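You operate a simulated robot arm through the tools that you are given. There is no shell and no other tool. Be economical: measure what you need, move in short steps, check, and stop when the job is done.

Carry out the task below with a simulated robot arm. There is one attempt and no reset: what you move stays moved.

## Task
Sweep the spilt beads into the yellow pan and tip them into the bead tub.
Fine: pan on the yellow mat, its lip to the beads; white brush back in the cream holder, pan back. What is to be rubbed or washed off counts as gone when no trace of it is left.

The check looks at the end state, three seconds after you hand in, the way a careful person would. Anything else that was tipped, shoved, dropped, spilled or broken makes it a failure.

## Robot
A 6-joint arm with a two-finger parallel gripper, fixed in place. Base frame: the origin is at the foot of the arm, x ahead of it, y to its left, z up; the work surface is at about z = 640. Lengths are in mm, angles in rad, forces in N, time in s.
With the tool pointing down near the work surface it reaches from about 100 to 700 mm from the base axis. Its first joint turns from -1.152 to 1.152 rad. Payload 2.45 kg.
Tool frame: the origin (TCP) lies between the finger pads and is the grasp point; the fingertips stand 24 mm ahead of it; z points along the fingers, y is the line along which they close. The gripper opens to 68 mm. The fingers are 17 mm wide and 10 mm thick; the gripper's body (40 by 70 mm) begins 41 mm behind the TCP.
Orientation is told as [roll, pitch, yaw] about the base's x, y, z axes, in that order, counted from this pose: with the fingers straight down and closing along the base's y, the tool's x points along the base's -x, its y along +y and its z along -z.

## Interface
- The arm moves only by the tool send_rows. Its argument "moves" is a list of rows, each a list of 3 entries, a list of its own where there are three numbers: the gripper command, from -1 (shut) to 1 (fully open), values between in proportion, then the shift along the base's x, y, z in mm, then the turn, a rotation vector about the base's x, y, z in rad. In form: [[jaw, [tx, ty, tz], [wx, wy, wz]], ...]. A call has 1 to 20 rows; each row shifts and turns the commanded pose from where the row before left it. Each row takes 0.2 s and may step no farther than 50 mm and 0.15 rad from the row before; otherwise, or with a gripper value out of range, the whole call is refused. A pose out of reach is approached as far as the arm can. The call stops where the force on the tool passes 40 N (or 10 N more than at its start, if that is more) or the arm is blocked; 0.2 s more then pass. The fingers move at their own pace (about 108 mm/s each) and stop on an object; they squeeze with about 27 N. The grip force told is the motor's: it shows also when the fingers shut on nothing. Time passes only in rows, and 0.2 s behind the last, so rows that do not move let the fingers close. The reply holds the time, the measured pose of the TCP, the force on the tool along the base axes, the opening and the grip force, in the units named above and with some noise, with the torque about the TCP (base axes, N m) and any sound that the robot's microphone picked up, and new pictures: "views" is both (left out), scene, wrist or none.
- Cameras (640 x 400 px; columns grow to the right, rows downward): "scene" is fixed at [157, 424.4, 1442.9]; the picture's right is [-0.73, -0.68, 0.00], its down [-0.53, 0.58, -0.62] and it looks along [0.42, -0.45, -0.79] (base axes); focal length 338 px, centre (320, 200). "wrist" rides on the gripper at [84, 11, -75] in the tool frame; the picture's right is [-0.13, 0.99, 0.00], its down [-0.60, -0.08, -0.79] and it looks along [-0.79, -0.10, 0.61] (tool axes); focal length 251 px, centre (320, 200). There is no depth. A picture from a camera that has moved, and an enlarged one, comes with that camera's place and axes in the base frame and with its lens. The place of the scene camera against the robot may be out by one fixed shift of up to 12 mm in any direction.
- inspect(camera, box): a new picture of the part [left, top, right, bottom] of that camera's present view, enlarged. No time passes.
- close_job(): hands the job in; it is judged then, once.

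Go step by step. Nothing tells you positions but the pictures and the camera data: compare them with the known pose of the tool, close in by small moves and look again before you grip or let go. The budget is 120 turns and 200 pictures, counting those below and the enlarged ones. Unless the task says otherwise, let go and move clear before handing in, and close with one line.

The tools are called after "Request:" by a JSON object that holds its "api" and its "payload". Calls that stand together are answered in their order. send_rows: Moves the arm, as the interface text tells. Its arguments: {"type":"object","properties":{"moves":{"type":"array","items":{"type":"array"}},"views":{"type":"string","enum":["both","scene","wrist","none"]}},"required":["moves"]} The other tools are called the same way: inspect (camera, box) takes an enlarged picture of a part of a camera's view; close_job () hands the job in.

At the start:

```text
time_s: 0.0
tool_pos: [435.7, 247.9, 963.1]
ee_rot: [0.0, -0.001, 0.0]
ft_force: [-0.4, 0.3, -0.1]
wrist_torque: [0.0, -0.02, -0.03]
grip_width: 68.1
grip_force: 0.1
```

scene: 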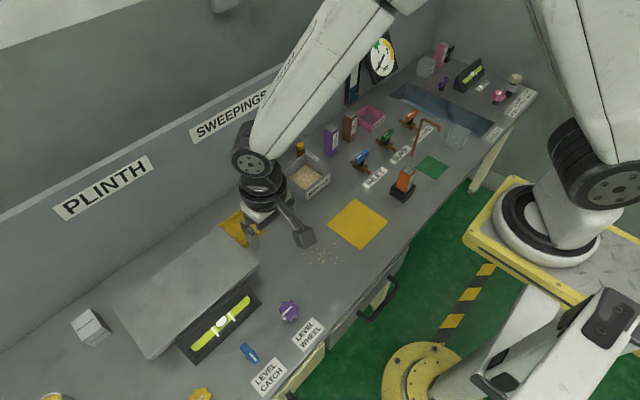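
wrist: 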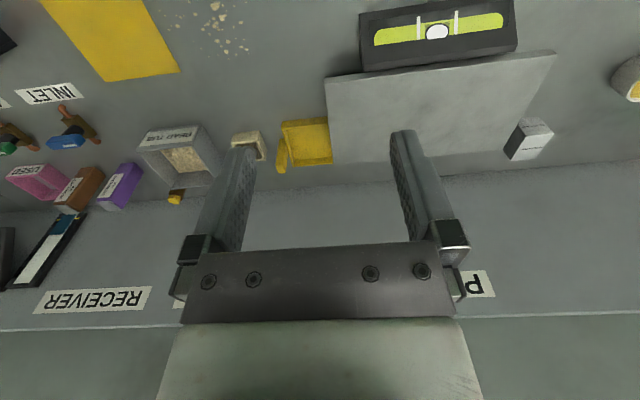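

I see the bench with the yellow mat, beads beside it, a bead tub, a yellow pan and a cream holder near the plinth. First I take closer looks.

Request:
{"api": "inspect", "payload": {"camera": "scene", "box": [200, 130, 400, 280]}}

Request:
{"api": "inspect", "payload": {"camera": "wrist", "box": [120, 100, 360, 250]}}

Request:
{"api": "inspect", "payload": {"camera": "wrist", "box": [0, 0, 320, 200]}}

```text
2.67 times, centred on (300, 205) of scene
camera zoom: at [157.0, 424.4, 1442.9], right [-0.73, -0.68, 0.0], down [-0.53, 0.58, -0.62], along [0.42, -0.45, -0.79], focal length 902 px, centre (373, 187)
```

zoom: 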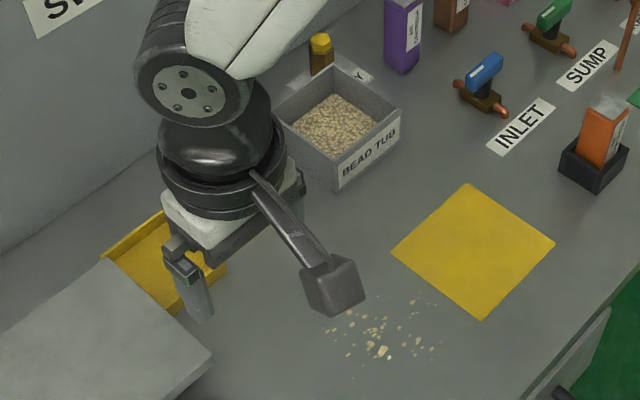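

```text
2.67 times, centred on (240, 175) of wrist
camera zoom: at [352.1, 258.9, 1036.8], right [0.13, 0.99, 0.0], down [0.6, -0.08, 0.79], along [0.79, -0.1, -0.61], focal length 670 px, centre (533, 267)
```

zoom: 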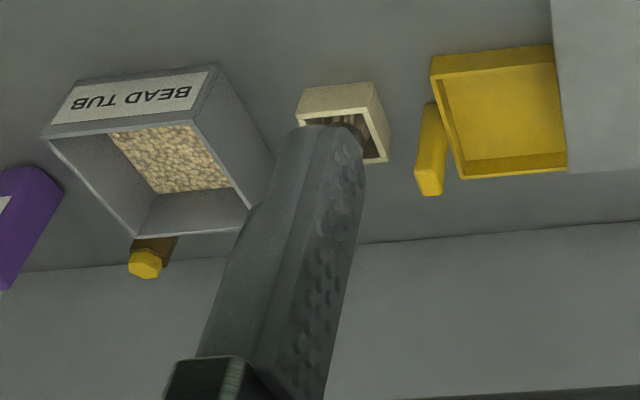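

```text
2.00 times, centred on (160, 100) of wrist
camera zoom: at [352.1, 258.9, 1036.8], right [0.13, 0.99, 0.0], down [0.6, -0.08, 0.79], along [0.79, -0.1, -0.61], focal length 503 px, centre (640, 400)
```

zoom: 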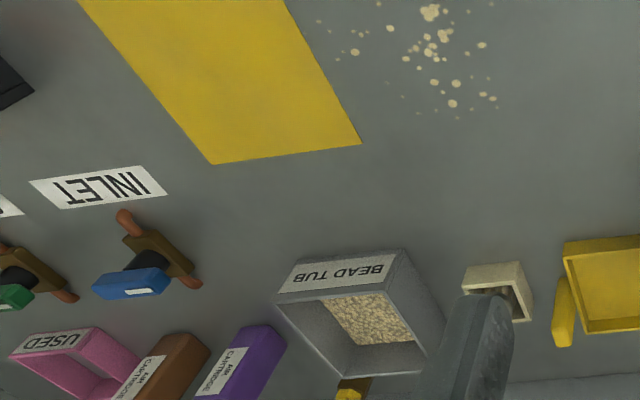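

Beads centre near (455,103), mat spans x 388–512, y −107–20; the pan is near (673,194) beside the plinth. I move for a better wrist view of pan and holder.

Request:
{"api": "send_rows", "payload": {"moves": [[1, [40, -30, -15], [0, 0, 0]], [1, [40, -30, -15], [0, 0, 0]], [1, [40, -30, -30], [0, 0, 0]]]}}

```text
refused: row 1 steps farther than a row can; nothing moved
```

Request:
{"api": "send_rows", "payload": {"moves": [[1, [30, -25, -15], [0, 0, 0]], [1, [30, -25, -15], [0, 0, 0]], [1, [30, -25, -15], [0, 0, 0]], [1, [30, -25, -15], [0, 0, 0]]]}}

```text
time_s: 1.0
tool_pos: [557.6, 147.3, 904.0]
ee_rot: [0.002, 0.001, 0.0]
ft_force: [-0.1, 0.5, -0.4]
wrist_torque: [0.03, -0.01, 0.01]
grip_width: 68.0
grip_force: 0.1
camera wrist: at [473.5, 158.9, 977.9], right [0.13, 0.99, 0.0], down [0.6, -0.08, 0.79], along [0.79, -0.1, -0.61], focal length 251 px, centre (320, 200)
```

scene: 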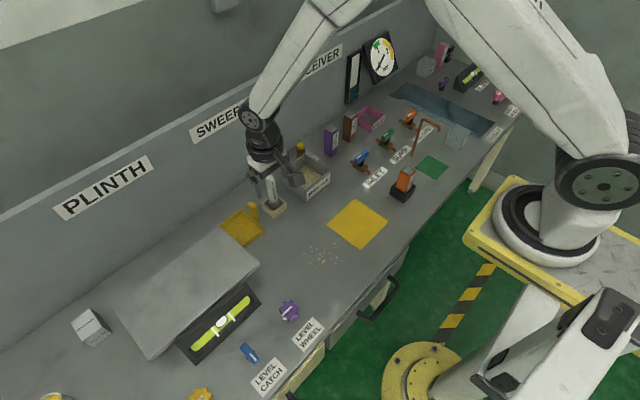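
wrist: 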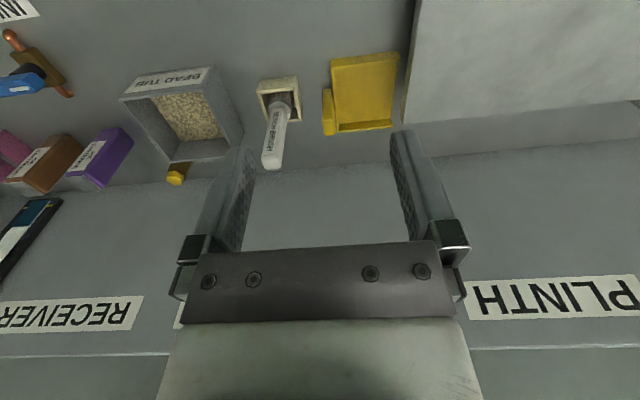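

Request:
{"api": "inspect", "payload": {"camera": "wrist", "box": [240, 40, 432, 160]}}

Request:
{"api": "inspect", "payload": {"camera": "scene", "box": [210, 160, 338, 260]}}

```text
3.33 times, centred on (336, 100) of wrist
camera zoom: at [473.5, 158.9, 977.9], right [0.13, 0.99, 0.0], down [0.6, -0.08, 0.79], along [0.79, -0.1, -0.61], focal length 838 px, centre (267, 533)
```

zoom: 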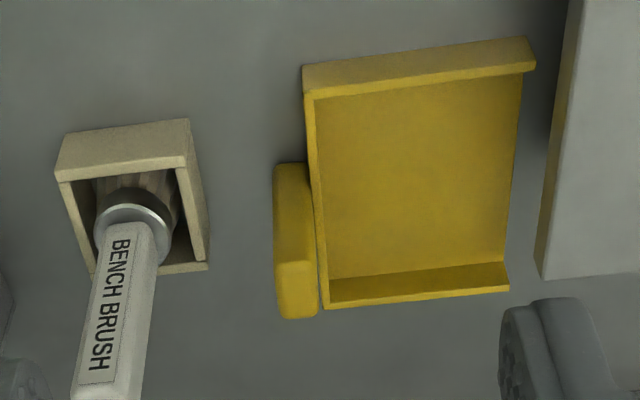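

```text
4.00 times, centred on (274, 210) of scene
camera zoom: at [157.0, 424.4, 1442.9], right [-0.73, -0.68, 0.0], down [-0.53, 0.58, -0.62], along [0.42, -0.45, -0.79], focal length 1353 px, centre (504, 160)
```

zoom: 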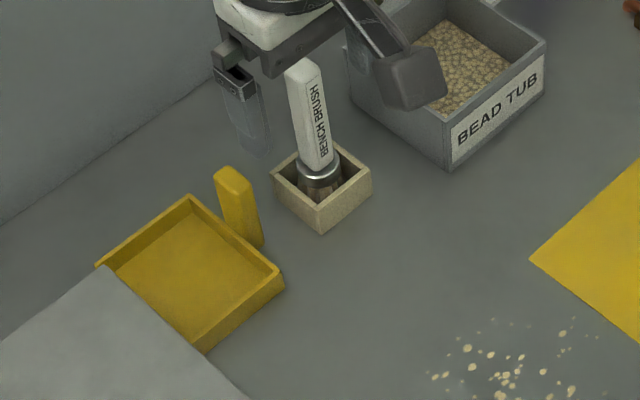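

The pan's lip faces +y, its upright handle is near (672,145) with top z≈714; the brush stands upright in the holder at about (652,86), top z≈790. I move above the handle with the jaws part open and look again.

Request:
{"api": "send_rows", "payload": {"moves": [[0.18, [30, 0, -20], [0, 0, 0]], [0.18, [30, 0, -30], [0, 0, 0]], [0.18, [30, 0, -30], [0, 0, 0]], [0.18, [23, 0, -14], [0, 0, 0]]]}}

```text
time_s: 2.0
tool_pos: [667.8, 147.9, 807.8]
ee_rot: [0.0, -0.001, 0.001]
ft_force: [0.2, -0.4, 0.4]
wrist_torque: [-0.01, 0.01, 0.02]
grip_width: 40.1
grip_force: 0.0
camera wrist: at [584.6, 158.9, 882.3], right [0.13, 0.99, 0.0], down [0.6, -0.08, 0.79], along [0.79, -0.1, -0.61], focal length 251 px, centre (320, 200)
```

scene: 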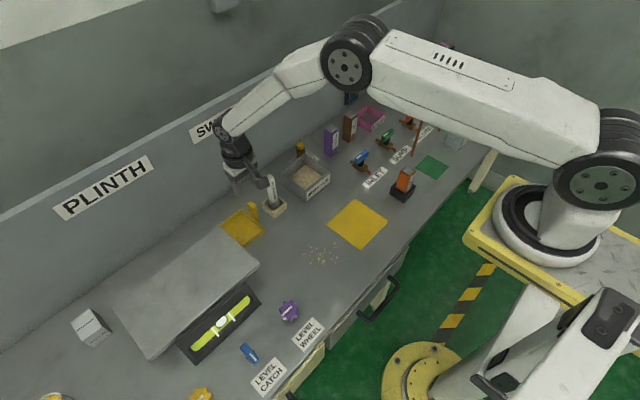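
wrist: 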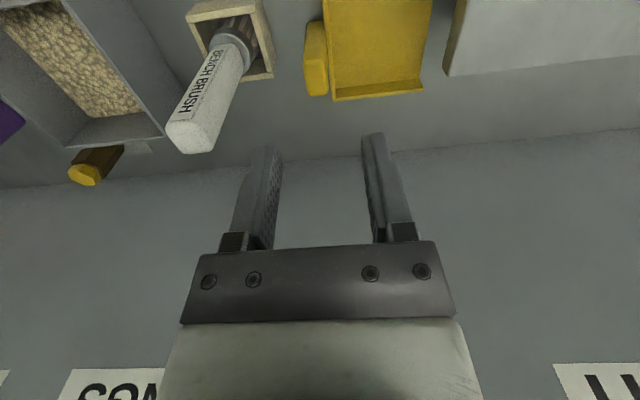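

Request:
{"api": "inspect", "payload": {"camera": "wrist", "box": [160, 0, 448, 180]}}

Request:
{"api": "inspect", "payload": {"camera": "scene", "box": [200, 130, 328, 230]}}

```text
2.22 times, centred on (304, 90) of wrist
camera zoom: at [584.6, 158.9, 882.3], right [0.13, 0.99, 0.0], down [0.6, -0.08, 0.79], along [0.79, -0.1, -0.61], focal length 559 px, centre (356, 444)
```

zoom: 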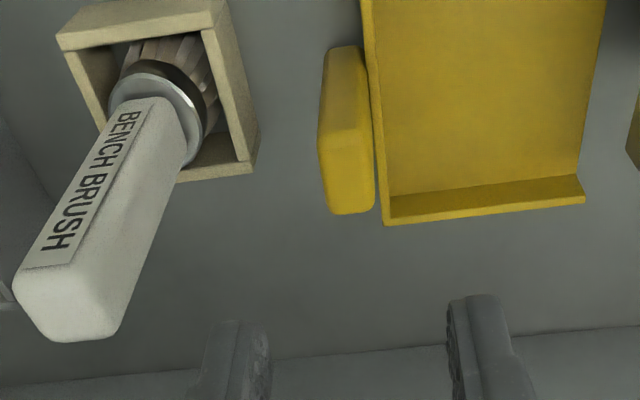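

```text
4.00 times, centred on (264, 180) of scene
camera zoom: at [157.0, 424.4, 1442.9], right [-0.73, -0.68, 0.0], down [-0.53, 0.58, -0.62], along [0.42, -0.45, -0.79], focal length 1353 px, centre (544, 280)
```

zoom: 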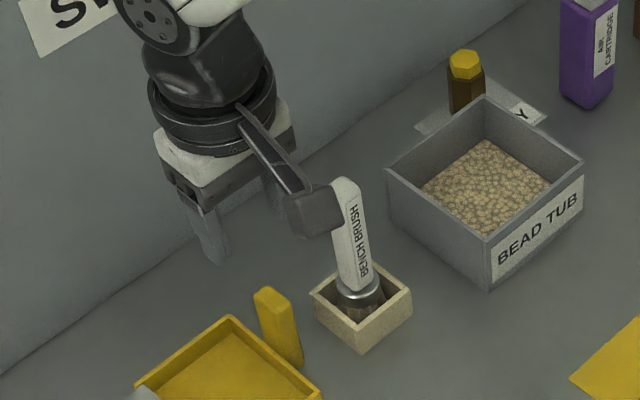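

The handle top is about 18 mm square at (672,145.5), z 714. I descend astride it, clear of the brush at y≈87.

Request:
{"api": "send_rows", "payload": {"moves": [[0.18, [3.5, -1.5, -20], [0, 0, 0]], [0.18, [0, 0, -30], [0, 0, 0]], [0.18, [0, 0, -30], [0, 0, 0]], [0.18, [0, 0, -20], [0, 0, 0]]]}}

Request:
{"api": "inspect", "payload": {"camera": "scene", "box": [200, 130, 328, 230]}}

```text
time_s: 3.0
tool_pos: [670.9, 144.5, 708.1]
ee_rot: [0.001, 0.001, 0.0]
ft_force: [0.9, -0.4, -0.1]
wrist_torque: [-0.02, 0.01, 0.01]
grip_width: 40.1
grip_force: 0.1
camera wrist: at [586.8, 156.3, 781.6], right [0.13, 0.99, 0.0], down [0.6, -0.08, 0.79], along [0.79, -0.1, -0.61], focal length 251 px, centre (320, 200)
```

scene: 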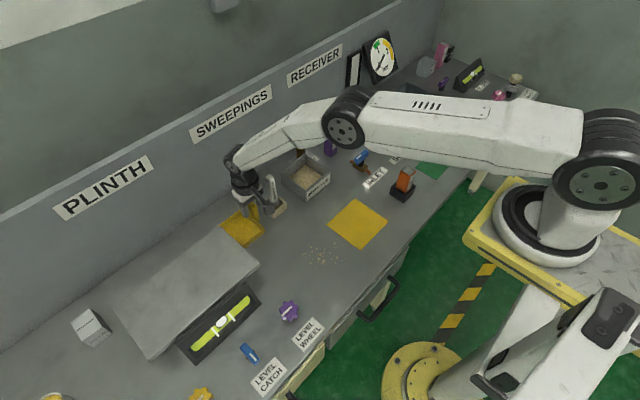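
wrist: 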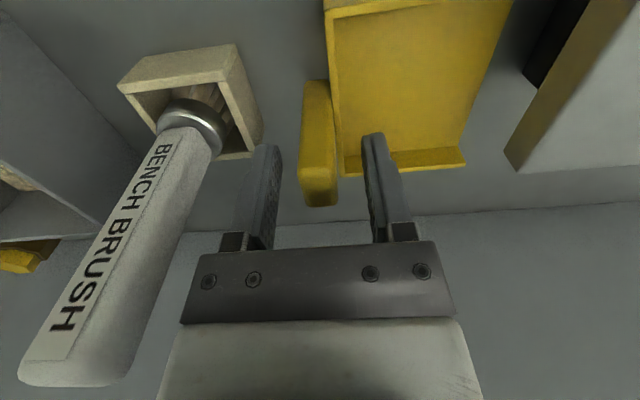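

```text
4.00 times, centred on (264, 180) of scene
camera zoom: at [157.0, 424.4, 1442.9], right [-0.73, -0.68, 0.0], down [-0.53, 0.58, -0.62], along [0.42, -0.45, -0.79], focal length 1353 px, centre (544, 280)
```

zoom: 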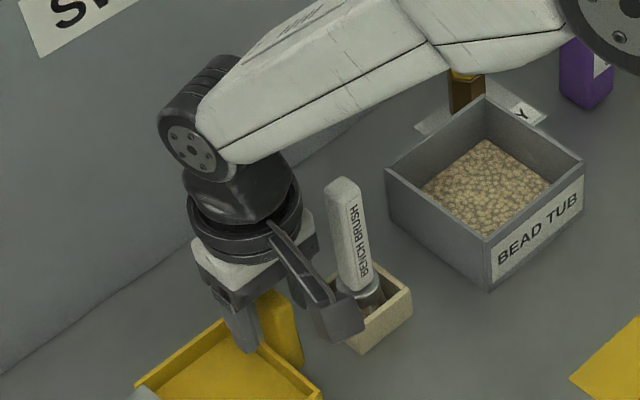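

The handle is centred between the fingers. Lower 5 mm and close.

Request:
{"api": "send_rows", "payload": {"moves": [[0.18, [0, 0.5, -6], [0, 0, 0]], [-1, [0, 0, 0], [0, 0, 0]], [-1, [0, 0, 0], [0, 0, 0]], [-1, [0, 0, 0], [0, 0, 0]]], "views": "wrist"}}

```text
time_s: 4.0
tool_pos: [672.1, 146.5, 701.9]
ee_rot: [0.0, 0.0, -0.001]
ft_force: [0.8, 0.2, 0.8]
wrist_torque: [0.13, -0.02, -0.02]
grip_width: 15.5
grip_force: 27.4
camera wrist: at [587.5, 157.3, 776.1], right [0.13, 0.99, 0.0], down [0.6, -0.08, 0.79], along [0.79, -0.1, -0.61], focal length 251 px, centre (320, 200)
```

wrist: 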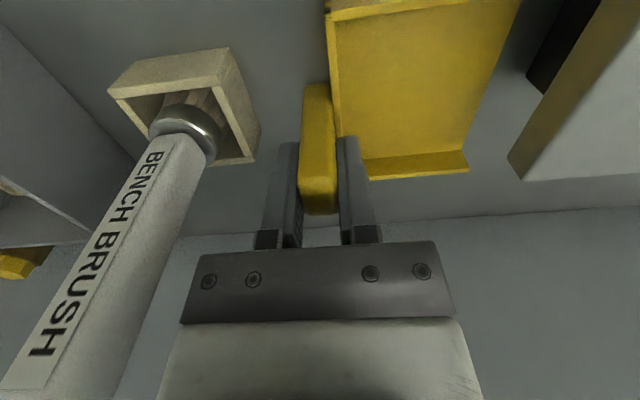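

Gripped at 15.5 mm. Lift straight up and check that the pan hangs level.

Request:
{"api": "send_rows", "payload": {"moves": [[-1, [0, 0, 10], [0, 0, 0]], [-1, [0, 0, 20], [0, 0, 0]], [-1, [0, 0, 20], [0, 0, 0]]]}}

```text
time_s: 4.8
tool_pos: [672.2, 146.2, 752.3]
ee_rot: [-0.001, 0.0, 0.001]
ft_force: [-0.5, 0.4, 0.2]
wrist_torque: [0.0, 0.01, 0.05]
grip_width: 15.5
grip_force: 27.1
camera wrist: at [587.5, 157.8, 826.6], right [0.13, 0.99, 0.0], down [0.6, -0.08, 0.79], along [0.79, -0.1, -0.61], focal length 251 px, centre (320, 200)
```

scene: 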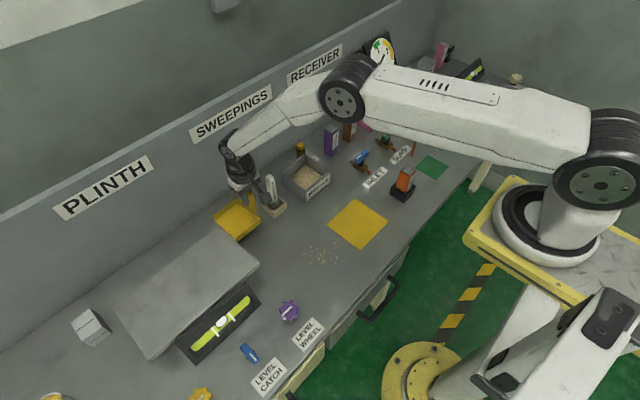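
wrist: 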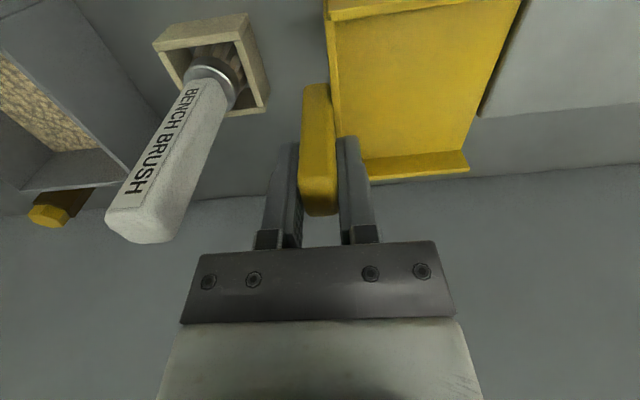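

The pan hangs level. I raise clear of the brush, carry it toward the mat, and look at the beads.

Request:
{"api": "send_rows", "payload": {"moves": [[-1, [0, 0, 40], [0, 0, 0]], [-1, [0, 0, 40], [0, 0, 0]], [-1, [0, 0, 35], [0, 0, 0]], [-1, [-40, 0, 0], [0, 0, 0]], [-1, [-45, 0, 0], [0, 0, 0]], [-1, [-45, 0, 0], [0, 0, 0]], [-1, [-45, 0, 0], [0, 0, 0]], [-1, [-42, 0, 0], [0, 0, 0]], [-1, [0, -45, 0], [0, 0, 0]], [-1, [0, -45, 0], [0, 0, 0]], [-1, [0, -45, 0], [0, 0, 0]], [-1, [0, -45, 0], [0, 0, 0]], [-1, [0, -46, 0], [0, 0, 0]]]}}

Request:
{"api": "inspect", "payload": {"camera": "scene", "box": [280, 190, 408, 290]}}

```text
time_s: 7.6
tool_pos: [457.2, -80.7, 868.6]
ee_rot: [-0.001, 0.001, 0.003]
ft_force: [-0.1, 0.5, -1.1]
wrist_torque: [-0.03, -0.01, -0.03]
grip_width: 15.6
grip_force: 26.8
camera wrist: at [372.8, -68.8, 942.8], right [0.13, 0.99, 0.0], down [0.6, -0.08, 0.79], along [0.79, -0.1, -0.61], focal length 251 px, centre (320, 200)
```

scene: 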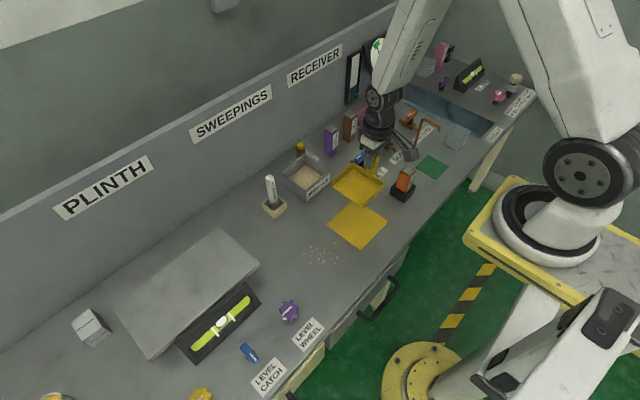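
wrist: 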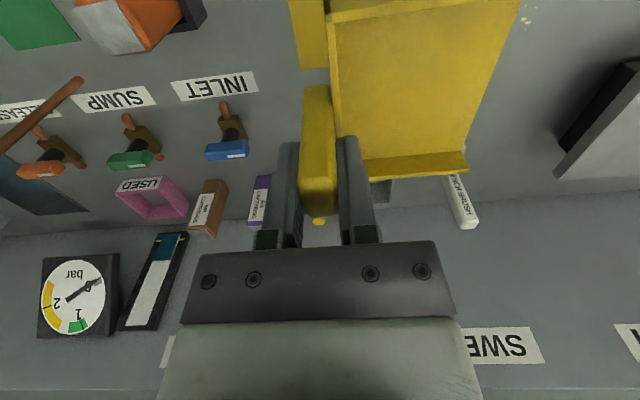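

```text
4.00 times, centred on (344, 240) of scene
camera zoom: at [157.0, 424.4, 1442.9], right [-0.73, -0.68, 0.0], down [-0.53, 0.58, -0.62], along [0.42, -0.45, -0.79], focal length 1353 px, centre (224, 40)
```

zoom: 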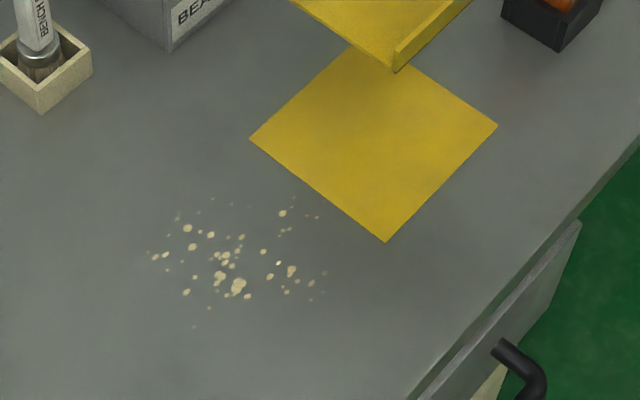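

Beads span x≈400–498, y≈35–152. I lower the pan onto the mat at handle (452,−78), its lip at y≈16 facing them.

Request:
{"api": "send_rows", "payload": {"moves": [[-1, [-5, 2.5, -40], [0, 0, 0]], [-1, [0, 0, -45], [0, 0, 0]], [-1, [0, 0, -40], [0, 0, 0]], [-1, [0, 0, -25], [0, 0, 0]], [-1, [0, 0, -10], [0, 0, 0]]]}}

Request:
{"api": "inspect", "payload": {"camera": "scene", "box": [280, 150, 440, 275]}}

```text
time_s: 8.8
tool_pos: [451.8, -76.6, 709.5]
ee_rot: [0.0, 0.0, -0.001]
ft_force: [0.3, -0.1, -0.6]
wrist_torque: [0.01, 0.02, 0.0]
grip_width: 15.7
grip_force: 27.5
camera wrist: at [367.2, -65.3, 783.1], right [0.13, 0.99, 0.0], down [0.6, -0.08, 0.79], along [0.79, -0.1, -0.61], focal length 251 px, centre (320, 200)
```

scene: 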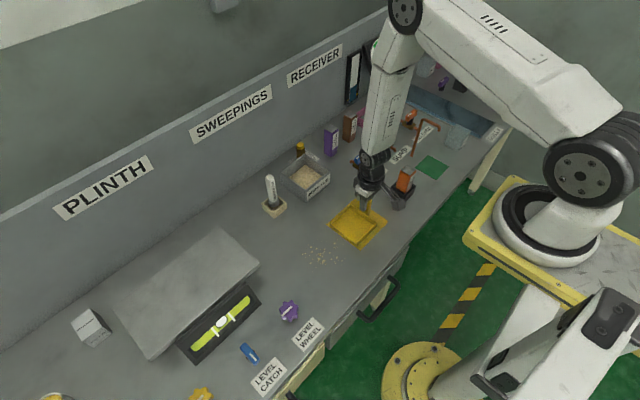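
wrist: 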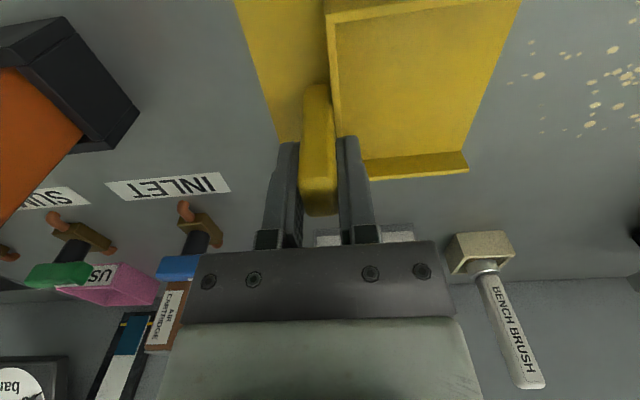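

```text
3.20 times, centred on (360, 212) of scene
camera zoom: at [157.0, 424.4, 1442.9], right [-0.73, -0.68, 0.0], down [-0.53, 0.58, -0.62], along [0.42, -0.45, -0.79], focal length 1082 px, centre (192, 160)
```

zoom: 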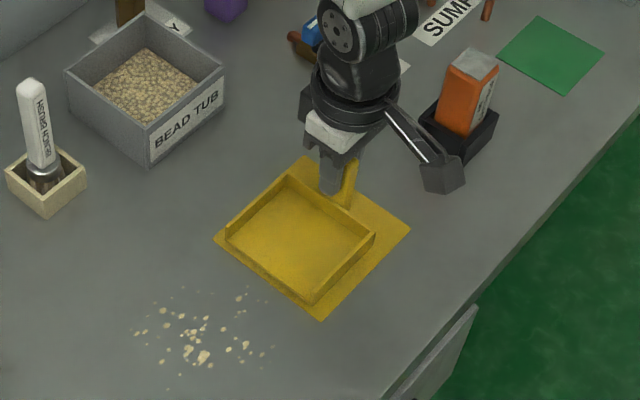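

Just above the mat. Last millimetres down, watching force.

Request:
{"api": "send_rows", "payload": {"moves": [[-1, [0, 0, -4], [0, 0, 0]], [-1, [0, 0, -2], [0, 0, 0]], [-1, [0, 0, -1], [0, 0, 0]]], "views": "none"}}

```text
time_s: 9.7
tool_pos: [451.0, -76.7, 704.0]
ee_rot: [0.0, -0.001, 0.0]
ft_force: [-3.7, 0.6, 11.7]
wrist_torque: [0.09, -0.26, 0.06]
grip_width: 15.5
grip_force: 26.7
stopped in row 3: the force on the tool passed its limit at 43 N (the readings are from after the stop); the commanded pose is now the measured one
```

The pan is on the mat. Release and rise straight up.

Request:
{"api": "send_rows", "payload": {"moves": [[-1, [0, 0, 0.7], [0, 0, 0]], [0.18, [0, 0, 0], [0, 0, 0]], [0.18, [0, 0, 0], [0, 0, 0]], [0.18, [0, 0, 20], [0, 0, 0]], [0.18, [0, 0, 40], [0, 0, 0]], [0.18, [0, 0, 50], [0, 0, 0]], [0.18, [0, 0, 50], [0, 0, 0]]]}}

Request:
{"api": "inspect", "payload": {"camera": "scene", "box": [280, 150, 440, 275]}}

```text
time_s: 11.3
tool_pos: [451.4, -77.7, 864.7]
ee_rot: [0.001, -0.001, 0.001]
ft_force: [0.7, 0.0, 0.2]
wrist_torque: [-0.01, 0.0, 0.04]
grip_width: 40.1
grip_force: 0.0
camera wrist: at [367.9, -65.5, 938.3], right [0.13, 0.99, 0.0], down [0.6, -0.08, 0.79], along [0.79, -0.1, -0.61], focal length 251 px, centre (320, 200)
```

scene: 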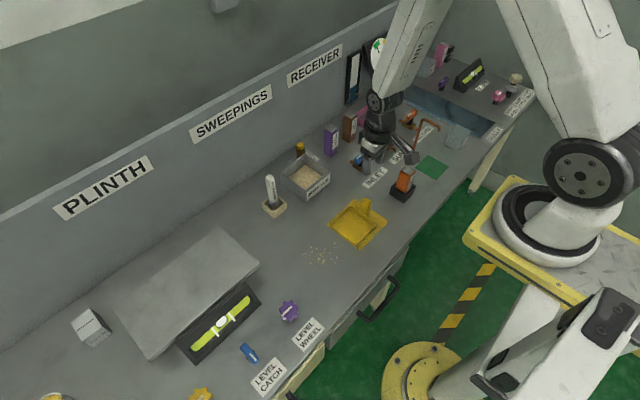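
wrist: 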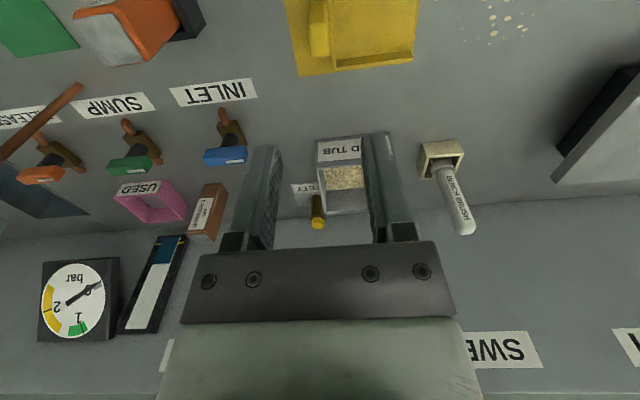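

```text
3.20 times, centred on (360, 212) of scene
camera zoom: at [157.0, 424.4, 1442.9], right [-0.73, -0.68, 0.0], down [-0.53, 0.58, -0.62], along [0.42, -0.45, -0.79], focal length 1082 px, centre (192, 160)
```

zoom: 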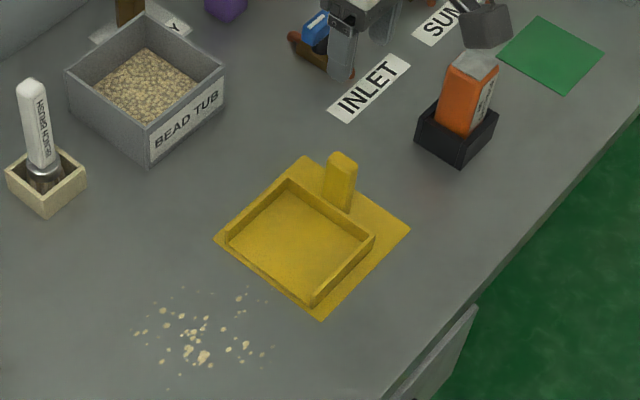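

The pan sits on the mat facing the beads. Next I approach above the brush handle.

Request:
{"api": "send_rows", "payload": {"moves": [[0.6, [0, 45, 0], [0, 0, 0]], [0.6, [0, 45, 0], [0, 0, 0]], [0.6, [0, 45, 0], [0, 0, 0]], [0.6, [0, 30, 0], [0, 0, 0]], [0.6, [45, 0, 0], [0, 0, 0]], [0.6, [45, 0, 0], [0, 0, 0]], [0.6, [45, 0, 0], [0, 0, 0]], [0.6, [45, 0, 0], [0, 0, 0]]]}}

Request:
{"api": "inspect", "payload": {"camera": "scene", "box": [200, 130, 328, 230]}}

Request:
{"api": "inspect", "payload": {"camera": "wrist", "box": [200, 0, 440, 150]}}

```text
time_s: 13.1
tool_pos: [632.0, 88.8, 865.1]
ee_rot: [0.002, 0.0, 0.0]
ft_force: [0.6, -0.3, 0.5]
wrist_torque: [0.01, -0.01, 0.0]
grip_width: 54.4
grip_force: 0.1
camera wrist: at [547.8, 100.7, 938.6], right [0.13, 0.99, 0.0], down [0.6, -0.08, 0.79], along [0.79, -0.1, -0.61], focal length 251 px, centre (320, 200)
```

scene: 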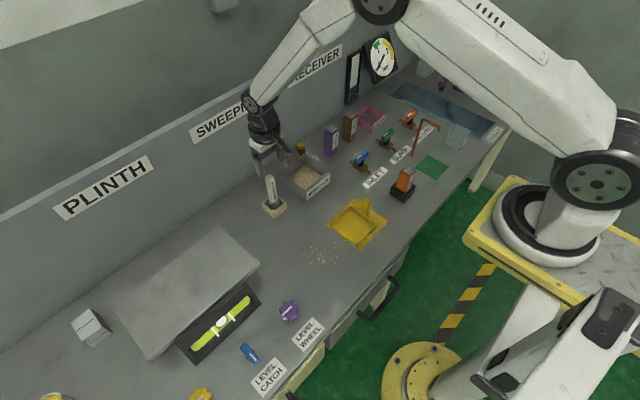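
wrist: 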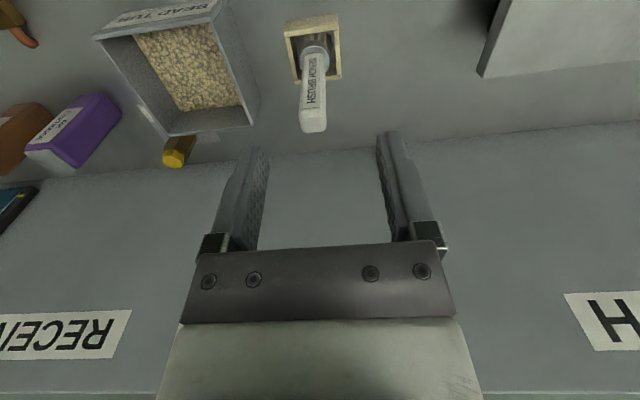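

```text
4.00 times, centred on (264, 180) of scene
camera zoom: at [157.0, 424.4, 1442.9], right [-0.73, -0.68, 0.0], down [-0.53, 0.58, -0.62], along [0.42, -0.45, -0.79], focal length 1353 px, centre (544, 280)
```

zoom: 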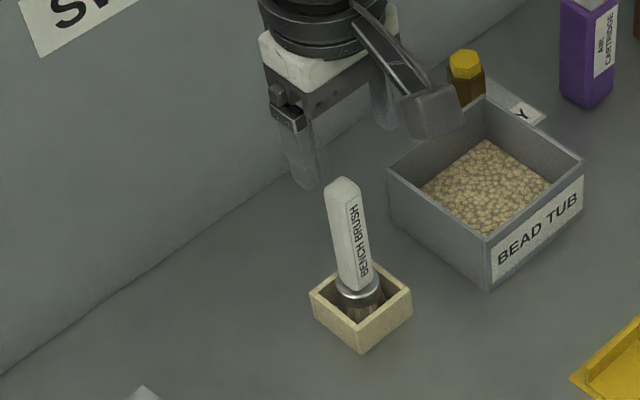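

```text
2.67 times, centred on (320, 75) of wrist
camera zoom: at [547.8, 100.7, 938.6], right [0.13, 0.99, 0.0], down [0.6, -0.08, 0.79], along [0.79, -0.1, -0.61], focal length 670 px, centre (320, 533)
```

zoom: 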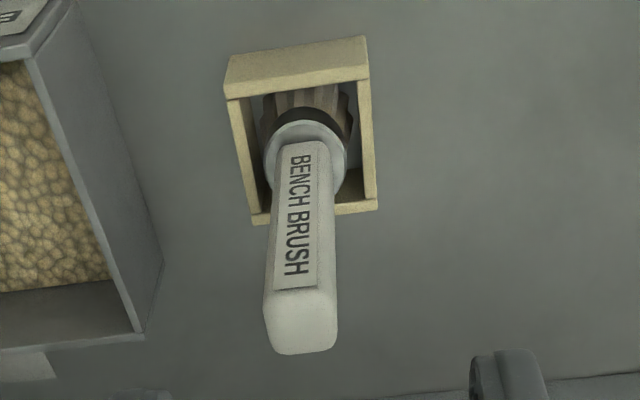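

The brush handle is at about (651,83), 18 mm square. I descend to TCP z≈757 and check before gripping.

Request:
{"api": "send_rows", "payload": {"moves": [[0.6, [19, -5, -25], [0, 0, 0]], [0.6, [0, 0, -40], [0, 0, 0]], [0.6, [0, 0, -25], [0, 0, 0]], [0.6, [0, 0, -18], [0, 0, 0]]]}}

Request:
{"api": "inspect", "payload": {"camera": "scene", "box": [200, 130, 328, 230]}}

```text
time_s: 14.1
tool_pos: [651.8, 84.4, 755.8]
ee_rot: [0.001, 0.001, -0.001]
ft_force: [0.4, -0.5, -0.2]
wrist_torque: [0.04, 0.03, 0.03]
grip_width: 54.5
grip_force: 0.0
camera wrist: at [567.3, 95.5, 829.9], right [0.13, 0.99, 0.0], down [0.6, -0.08, 0.79], along [0.79, -0.1, -0.61], focal length 251 px, centre (320, 200)
```

scene: 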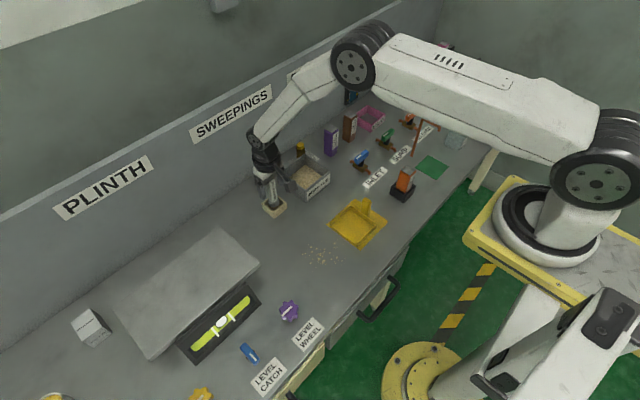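
wrist: 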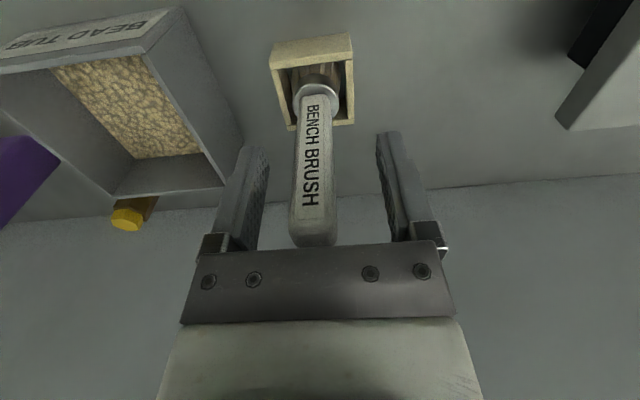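

```text
4.00 times, centred on (264, 180) of scene
camera zoom: at [157.0, 424.4, 1442.9], right [-0.73, -0.68, 0.0], down [-0.53, 0.58, -0.62], along [0.42, -0.45, -0.79], focal length 1353 px, centre (544, 280)
```

zoom: 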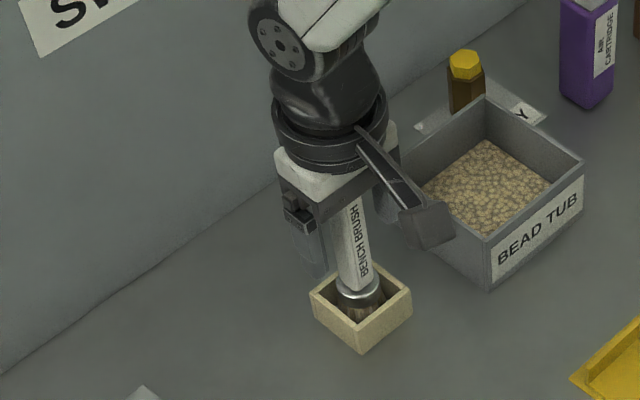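

The handle is between the fingers, about 1.5 mm toward −y. Centre and grip.

Request:
{"api": "send_rows", "payload": {"moves": [[0.6, [0, -1.5, 0], [0, 0, 0]], [-1, [0, 0, 0], [0, 0, 0]], [-1, [0, 0, 0], [0, 0, 0]], [-1, [0, 0, 0], [0, 0, 0]]], "views": "wrist"}}

```text
time_s: 15.1
tool_pos: [650.2, 82.2, 756.3]
ee_rot: [0.001, 0.0, 0.0]
ft_force: [-0.1, 0.2, 0.7]
wrist_torque: [-0.03, 0.01, 0.01]
grip_width: 19.6
grip_force: 26.8
camera wrist: at [566.6, 93.8, 830.0], right [0.13, 0.99, 0.0], down [0.6, -0.08, 0.79], along [0.79, -0.1, -0.61], focal length 251 px, centre (320, 200)
```

wrist: 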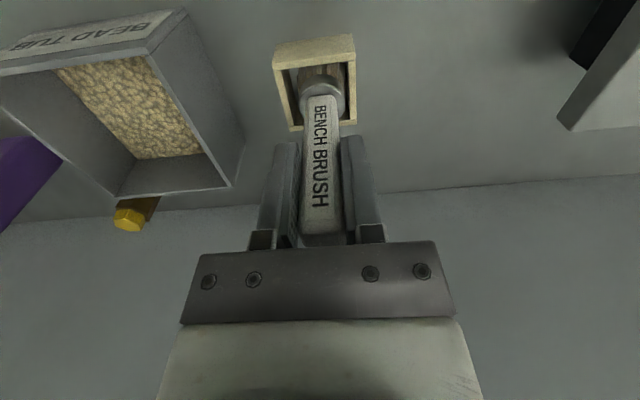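

Gripped (19.6 mm). Grip pose to return to: about (650.8,82.5,756). Lift straight out.

Request:
{"api": "send_rows", "payload": {"moves": [[-1, [0, 0, 15], [0, 0, 0]], [-1, [0, 0, 25], [0, 0, 0]], [-1, [0, 0, 30], [0, 0, 0]], [-1, [0, 0, 30], [0, 0, 0]]]}}

Request:
{"api": "inspect", "payload": {"camera": "scene", "box": [200, 130, 328, 230]}}

Request:
{"api": "inspect", "payload": {"camera": "wrist", "box": [200, 0, 440, 150]}}

```text
time_s: 16.1
tool_pos: [650.9, 82.2, 855.7]
ee_rot: [0.001, 0.001, 0.0]
ft_force: [0.9, 0.1, -0.8]
wrist_torque: [0.0, 0.02, -0.01]
grip_width: 19.7
grip_force: 27.7
camera wrist: at [566.4, 93.1, 930.7], right [0.13, 0.99, 0.0], down [0.6, -0.08, 0.79], along [0.79, -0.1, -0.61], focal length 251 px, centre (320, 200)
```

scene: 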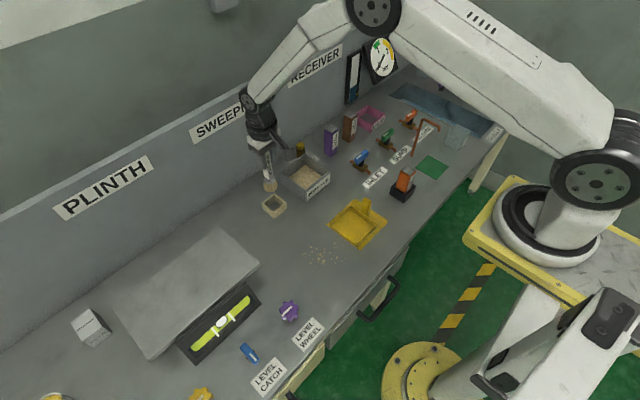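
wrist: 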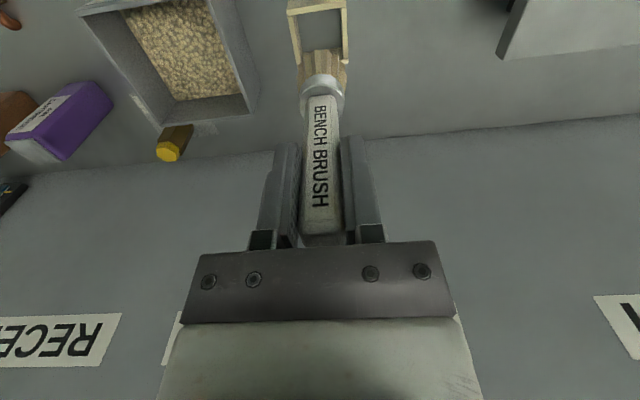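

```text
4.00 times, centred on (264, 180) of scene
camera zoom: at [157.0, 424.4, 1442.9], right [-0.73, -0.68, 0.0], down [-0.53, 0.58, -0.62], along [0.42, -0.45, -0.79], focal length 1353 px, centre (544, 280)
```

zoom: 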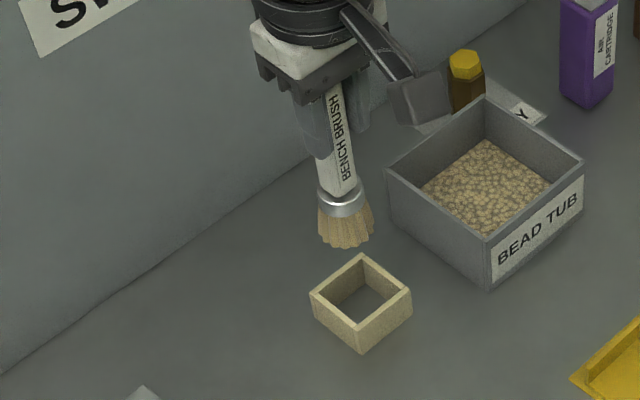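

```text
2.67 times, centred on (320, 75) of wrist
camera zoom: at [566.4, 93.1, 930.7], right [0.13, 0.99, 0.0], down [0.6, -0.08, 0.79], along [0.79, -0.1, -0.61], focal length 670 px, centre (320, 533)
```

zoom: 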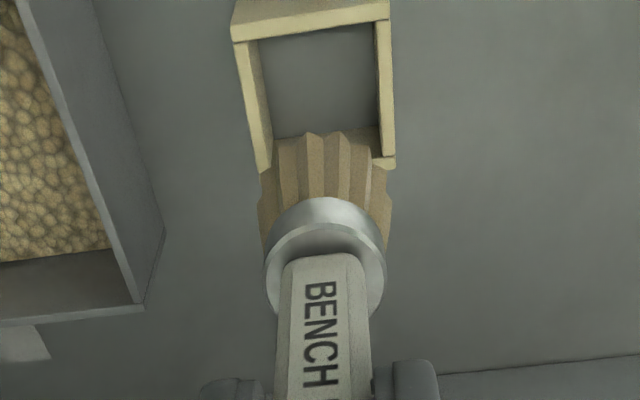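

The brush is out: round bristles ~40 mm across, about 115 mm below the TCP. I carry it beyond the beads at (450,178) and lower it to the bench.

Request:
{"api": "send_rows", "payload": {"moves": [[-1, [-45, 0, 0], [0, 0, 0]], [-1, [-45, 10, 0], [0, 0, 0]], [-1, [-45, 20, 0], [0, 0, 0]], [-1, [-40, 30, 0], [0, 0, 0]], [-1, [-26, 36, 0], [0, 0, 0]], [-1, [0, 0, -45], [0, 0, 0]], [-1, [0, 0, -35], [0, 0, 0]], [-1, [0, 0, -10], [0, 0, 0]]]}}

Request:
{"api": "inspect", "payload": {"camera": "scene", "box": [260, 190, 388, 290]}}

```text
time_s: 17.9
tool_pos: [450.5, 178.3, 766.1]
ee_rot: [0.0, 0.002, -0.001]
ft_force: [0.5, 0.2, -0.5]
wrist_torque: [0.01, 0.01, 0.0]
grip_width: 19.6
grip_force: 27.2
camera wrist: at [364.8, 189.3, 840.1], right [0.13, 0.99, 0.0], down [0.6, -0.08, 0.79], along [0.79, -0.1, -0.61], focal length 251 px, centre (320, 200)
```

scene: 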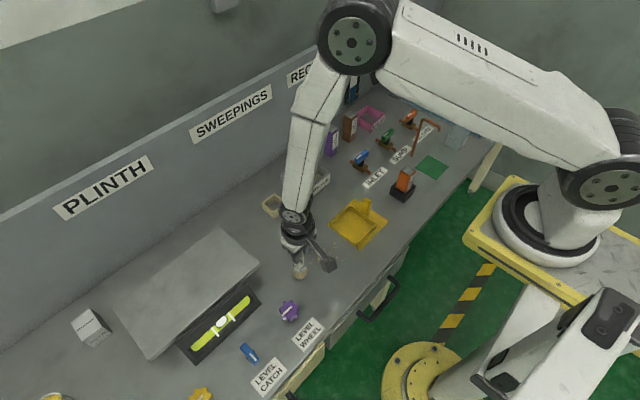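
wrist: 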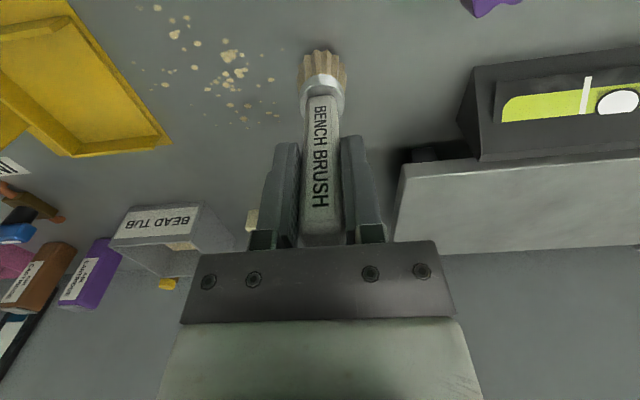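

```text
4.00 times, centred on (324, 240) of scene
camera zoom: at [157.0, 424.4, 1442.9], right [-0.73, -0.68, 0.0], down [-0.53, 0.58, -0.62], along [0.42, -0.45, -0.79], focal length 1353 px, centre (304, 40)
```

zoom: 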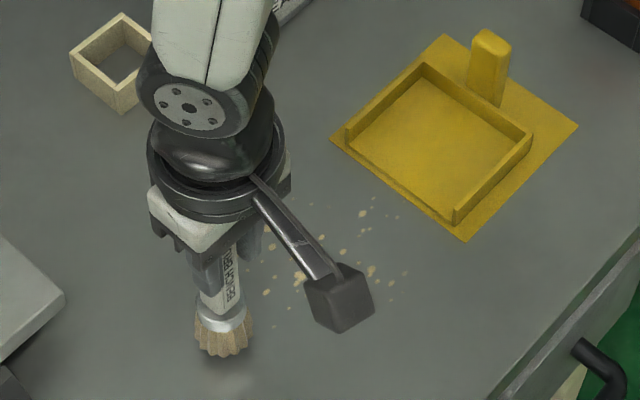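

The wrist view confirms the bead map. I lower the last bit to feel the bench.

Request:
{"api": "send_rows", "payload": {"moves": [[-1, [0, 0, -5], [0, 0, 0]], [-1, [0, 0, -2], [0, 0, 0]], [-1, [0, 0, -1], [0, 0, 0]], [-1, [0, 0, -1], [0, 0, 0]]], "views": "none"}}

```text
time_s: 18.9
tool_pos: [449.8, 178.1, 757.3]
ee_rot: [-0.001, 0.0, 0.0]
ft_force: [0.8, 0.1, -0.6]
wrist_torque: [0.01, 0.02, 0.03]
grip_width: 19.5
grip_force: 26.8
```

Request:
{"api": "send_rows", "payload": {"moves": [[-1, [0, 0, -1], [0, 0, 0]], [-1, [0, 0, -1], [0, 0, 0]]], "views": "none"}}

```text
time_s: 19.5
tool_pos: [449.7, 176.9, 754.8]
ee_rot: [0.0, 0.0, 0.002]
ft_force: [-4.2, 0.8, 13.2]
wrist_torque: [0.06, 0.34, -0.02]
grip_width: 19.2
grip_force: 27.1
```

Contact felt at about 755.5. I ease off slightly and make a short slow test stroke toward the pan.

Request:
{"api": "send_rows", "payload": {"moves": [[-1, [0, 0, 0.7], [0, 0, 0]], [-1, [0, -15, 0], [0, 0, 0]], [-1, [0, -15, 0], [0, 0, 0]], [-1, [0, -15, 0], [0, 0, 0]], [-1, [0, -15, 0], [0, 0, 0]], [-1, [0, -15, 0], [0, 0, 0]]]}}

Request:
{"api": "inspect", "payload": {"camera": "scene", "box": [260, 190, 388, 290]}}

Request:
{"api": "inspect", "payload": {"camera": "wrist", "box": [160, 0, 480, 200]}}

```text
time_s: 20.9
tool_pos: [449.5, 103.2, 755.5]
ee_rot: [0.0, 0.0, 0.0]
ft_force: [0.4, 1.9, 5.5]
wrist_torque: [0.13, -0.09, 0.04]
grip_width: 19.5
grip_force: 26.9
camera wrist: at [365.1, 114.8, 829.6], right [0.13, 0.99, 0.0], down [0.6, -0.08, 0.79], along [0.79, -0.1, -0.61], focal length 251 px, centre (320, 200)
```

scene: 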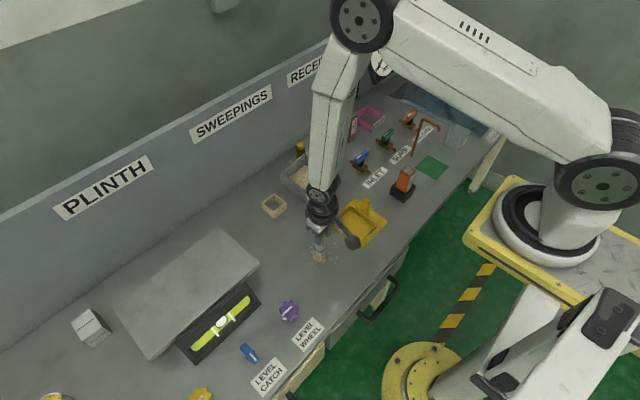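
wrist: 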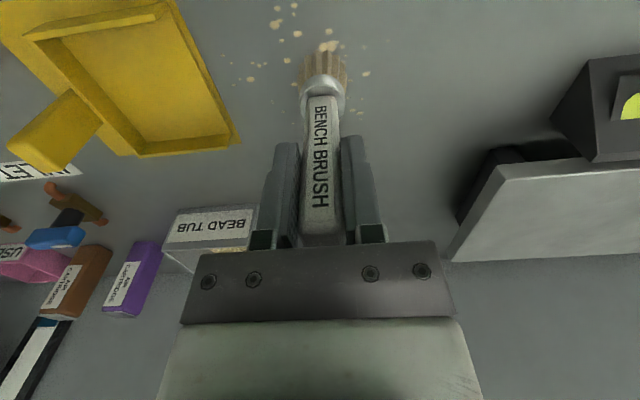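

```text
4.00 times, centred on (324, 240) of scene
camera zoom: at [156.9, 424.5, 1442.9], right [-0.73, -0.68, 0.0], down [-0.53, 0.58, -0.62], along [0.42, -0.45, -0.79], focal length 1353 px, centre (304, 40)
```

zoom: 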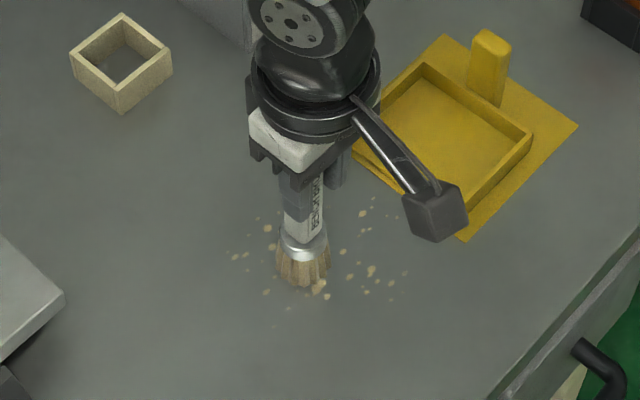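

```text
2.00 times, centred on (320, 100) of wrist
camera zoom: at [365.1, 114.8, 829.6], right [0.13, 0.99, 0.0], down [0.6, -0.08, 0.79], along [0.79, -0.1, -0.61], focal length 503 px, centre (320, 400)
```

zoom: 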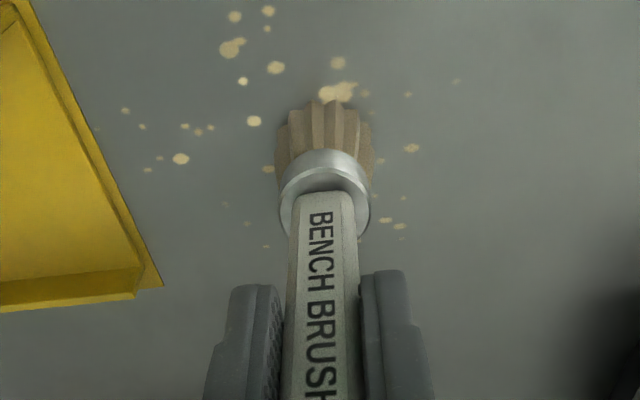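

The beads lie nearly flat and the brush passes over them without scattering. I continue the stroke, lifting slightly over the lip, into the pan.

Request:
{"api": "send_rows", "payload": {"moves": [[-1, [0, -15, 0], [0, 0, 0]], [-1, [0, -15, 0], [0, 0, 0]], [-1, [0, -15, 0], [0, 0, 0]], [-1, [0, -12, 0], [0, 0, 0]], [-1, [0, -6, 6], [0, 0, 0]], [-1, [0, -15, 0], [0, 0, 0]], [-1, [0, -15, 0], [0, 0, 0]], [-1, [0, -15, 0], [0, 0, 0]], [-1, [0, -15, 0], [0, 0, 0]]]}}

Request:
{"api": "inspect", "payload": {"camera": "scene", "box": [280, 190, 408, 290]}}

Request:
{"api": "inspect", "payload": {"camera": "wrist", "box": [240, 0, 560, 200]}}

```text
time_s: 22.9
tool_pos: [448.3, -20.6, 762.5]
ee_rot: [0.0, -0.001, 0.0]
ft_force: [0.1, -0.1, -0.4]
wrist_torque: [0.02, 0.01, -0.02]
grip_width: 19.4
grip_force: 27.0
camera wrist: at [365.1, -9.4, 836.3], right [0.13, 0.99, 0.0], down [0.6, -0.08, 0.79], along [0.79, -0.1, -0.61], focal length 251 px, centre (320, 200)
```

scene: 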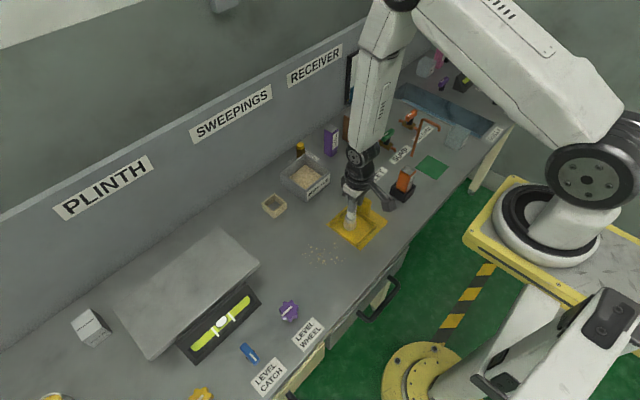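
wrist: 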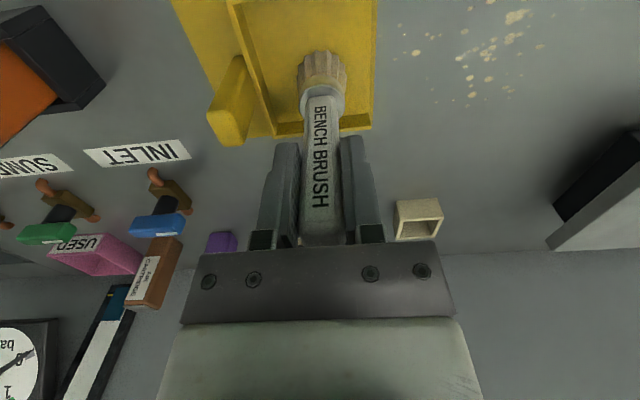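

```text
4.00 times, centred on (344, 240) of scene
camera zoom: at [157.0, 424.4, 1442.9], right [-0.73, -0.68, 0.0], down [-0.53, 0.58, -0.62], along [0.42, -0.45, -0.79], focal length 1353 px, centre (224, 40)
```

zoom: 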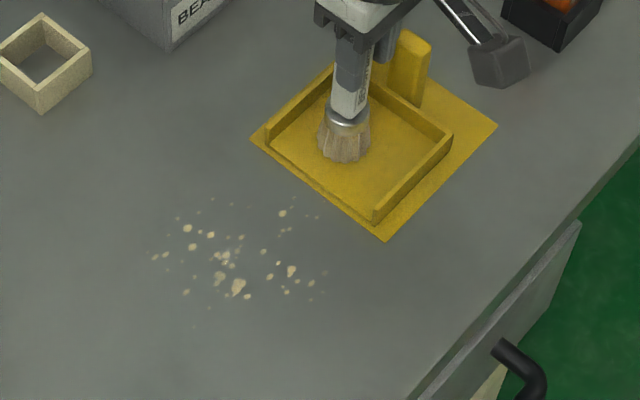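

```text
2.00 times, centred on (400, 100) of wrist
camera zoom: at [365.1, -9.4, 836.3], right [0.13, 0.99, 0.0], down [0.6, -0.08, 0.79], along [0.79, -0.1, -0.61], focal length 503 px, centre (160, 400)
```

zoom: 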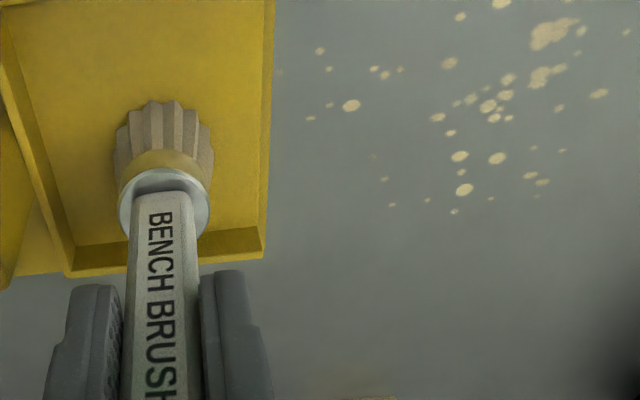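

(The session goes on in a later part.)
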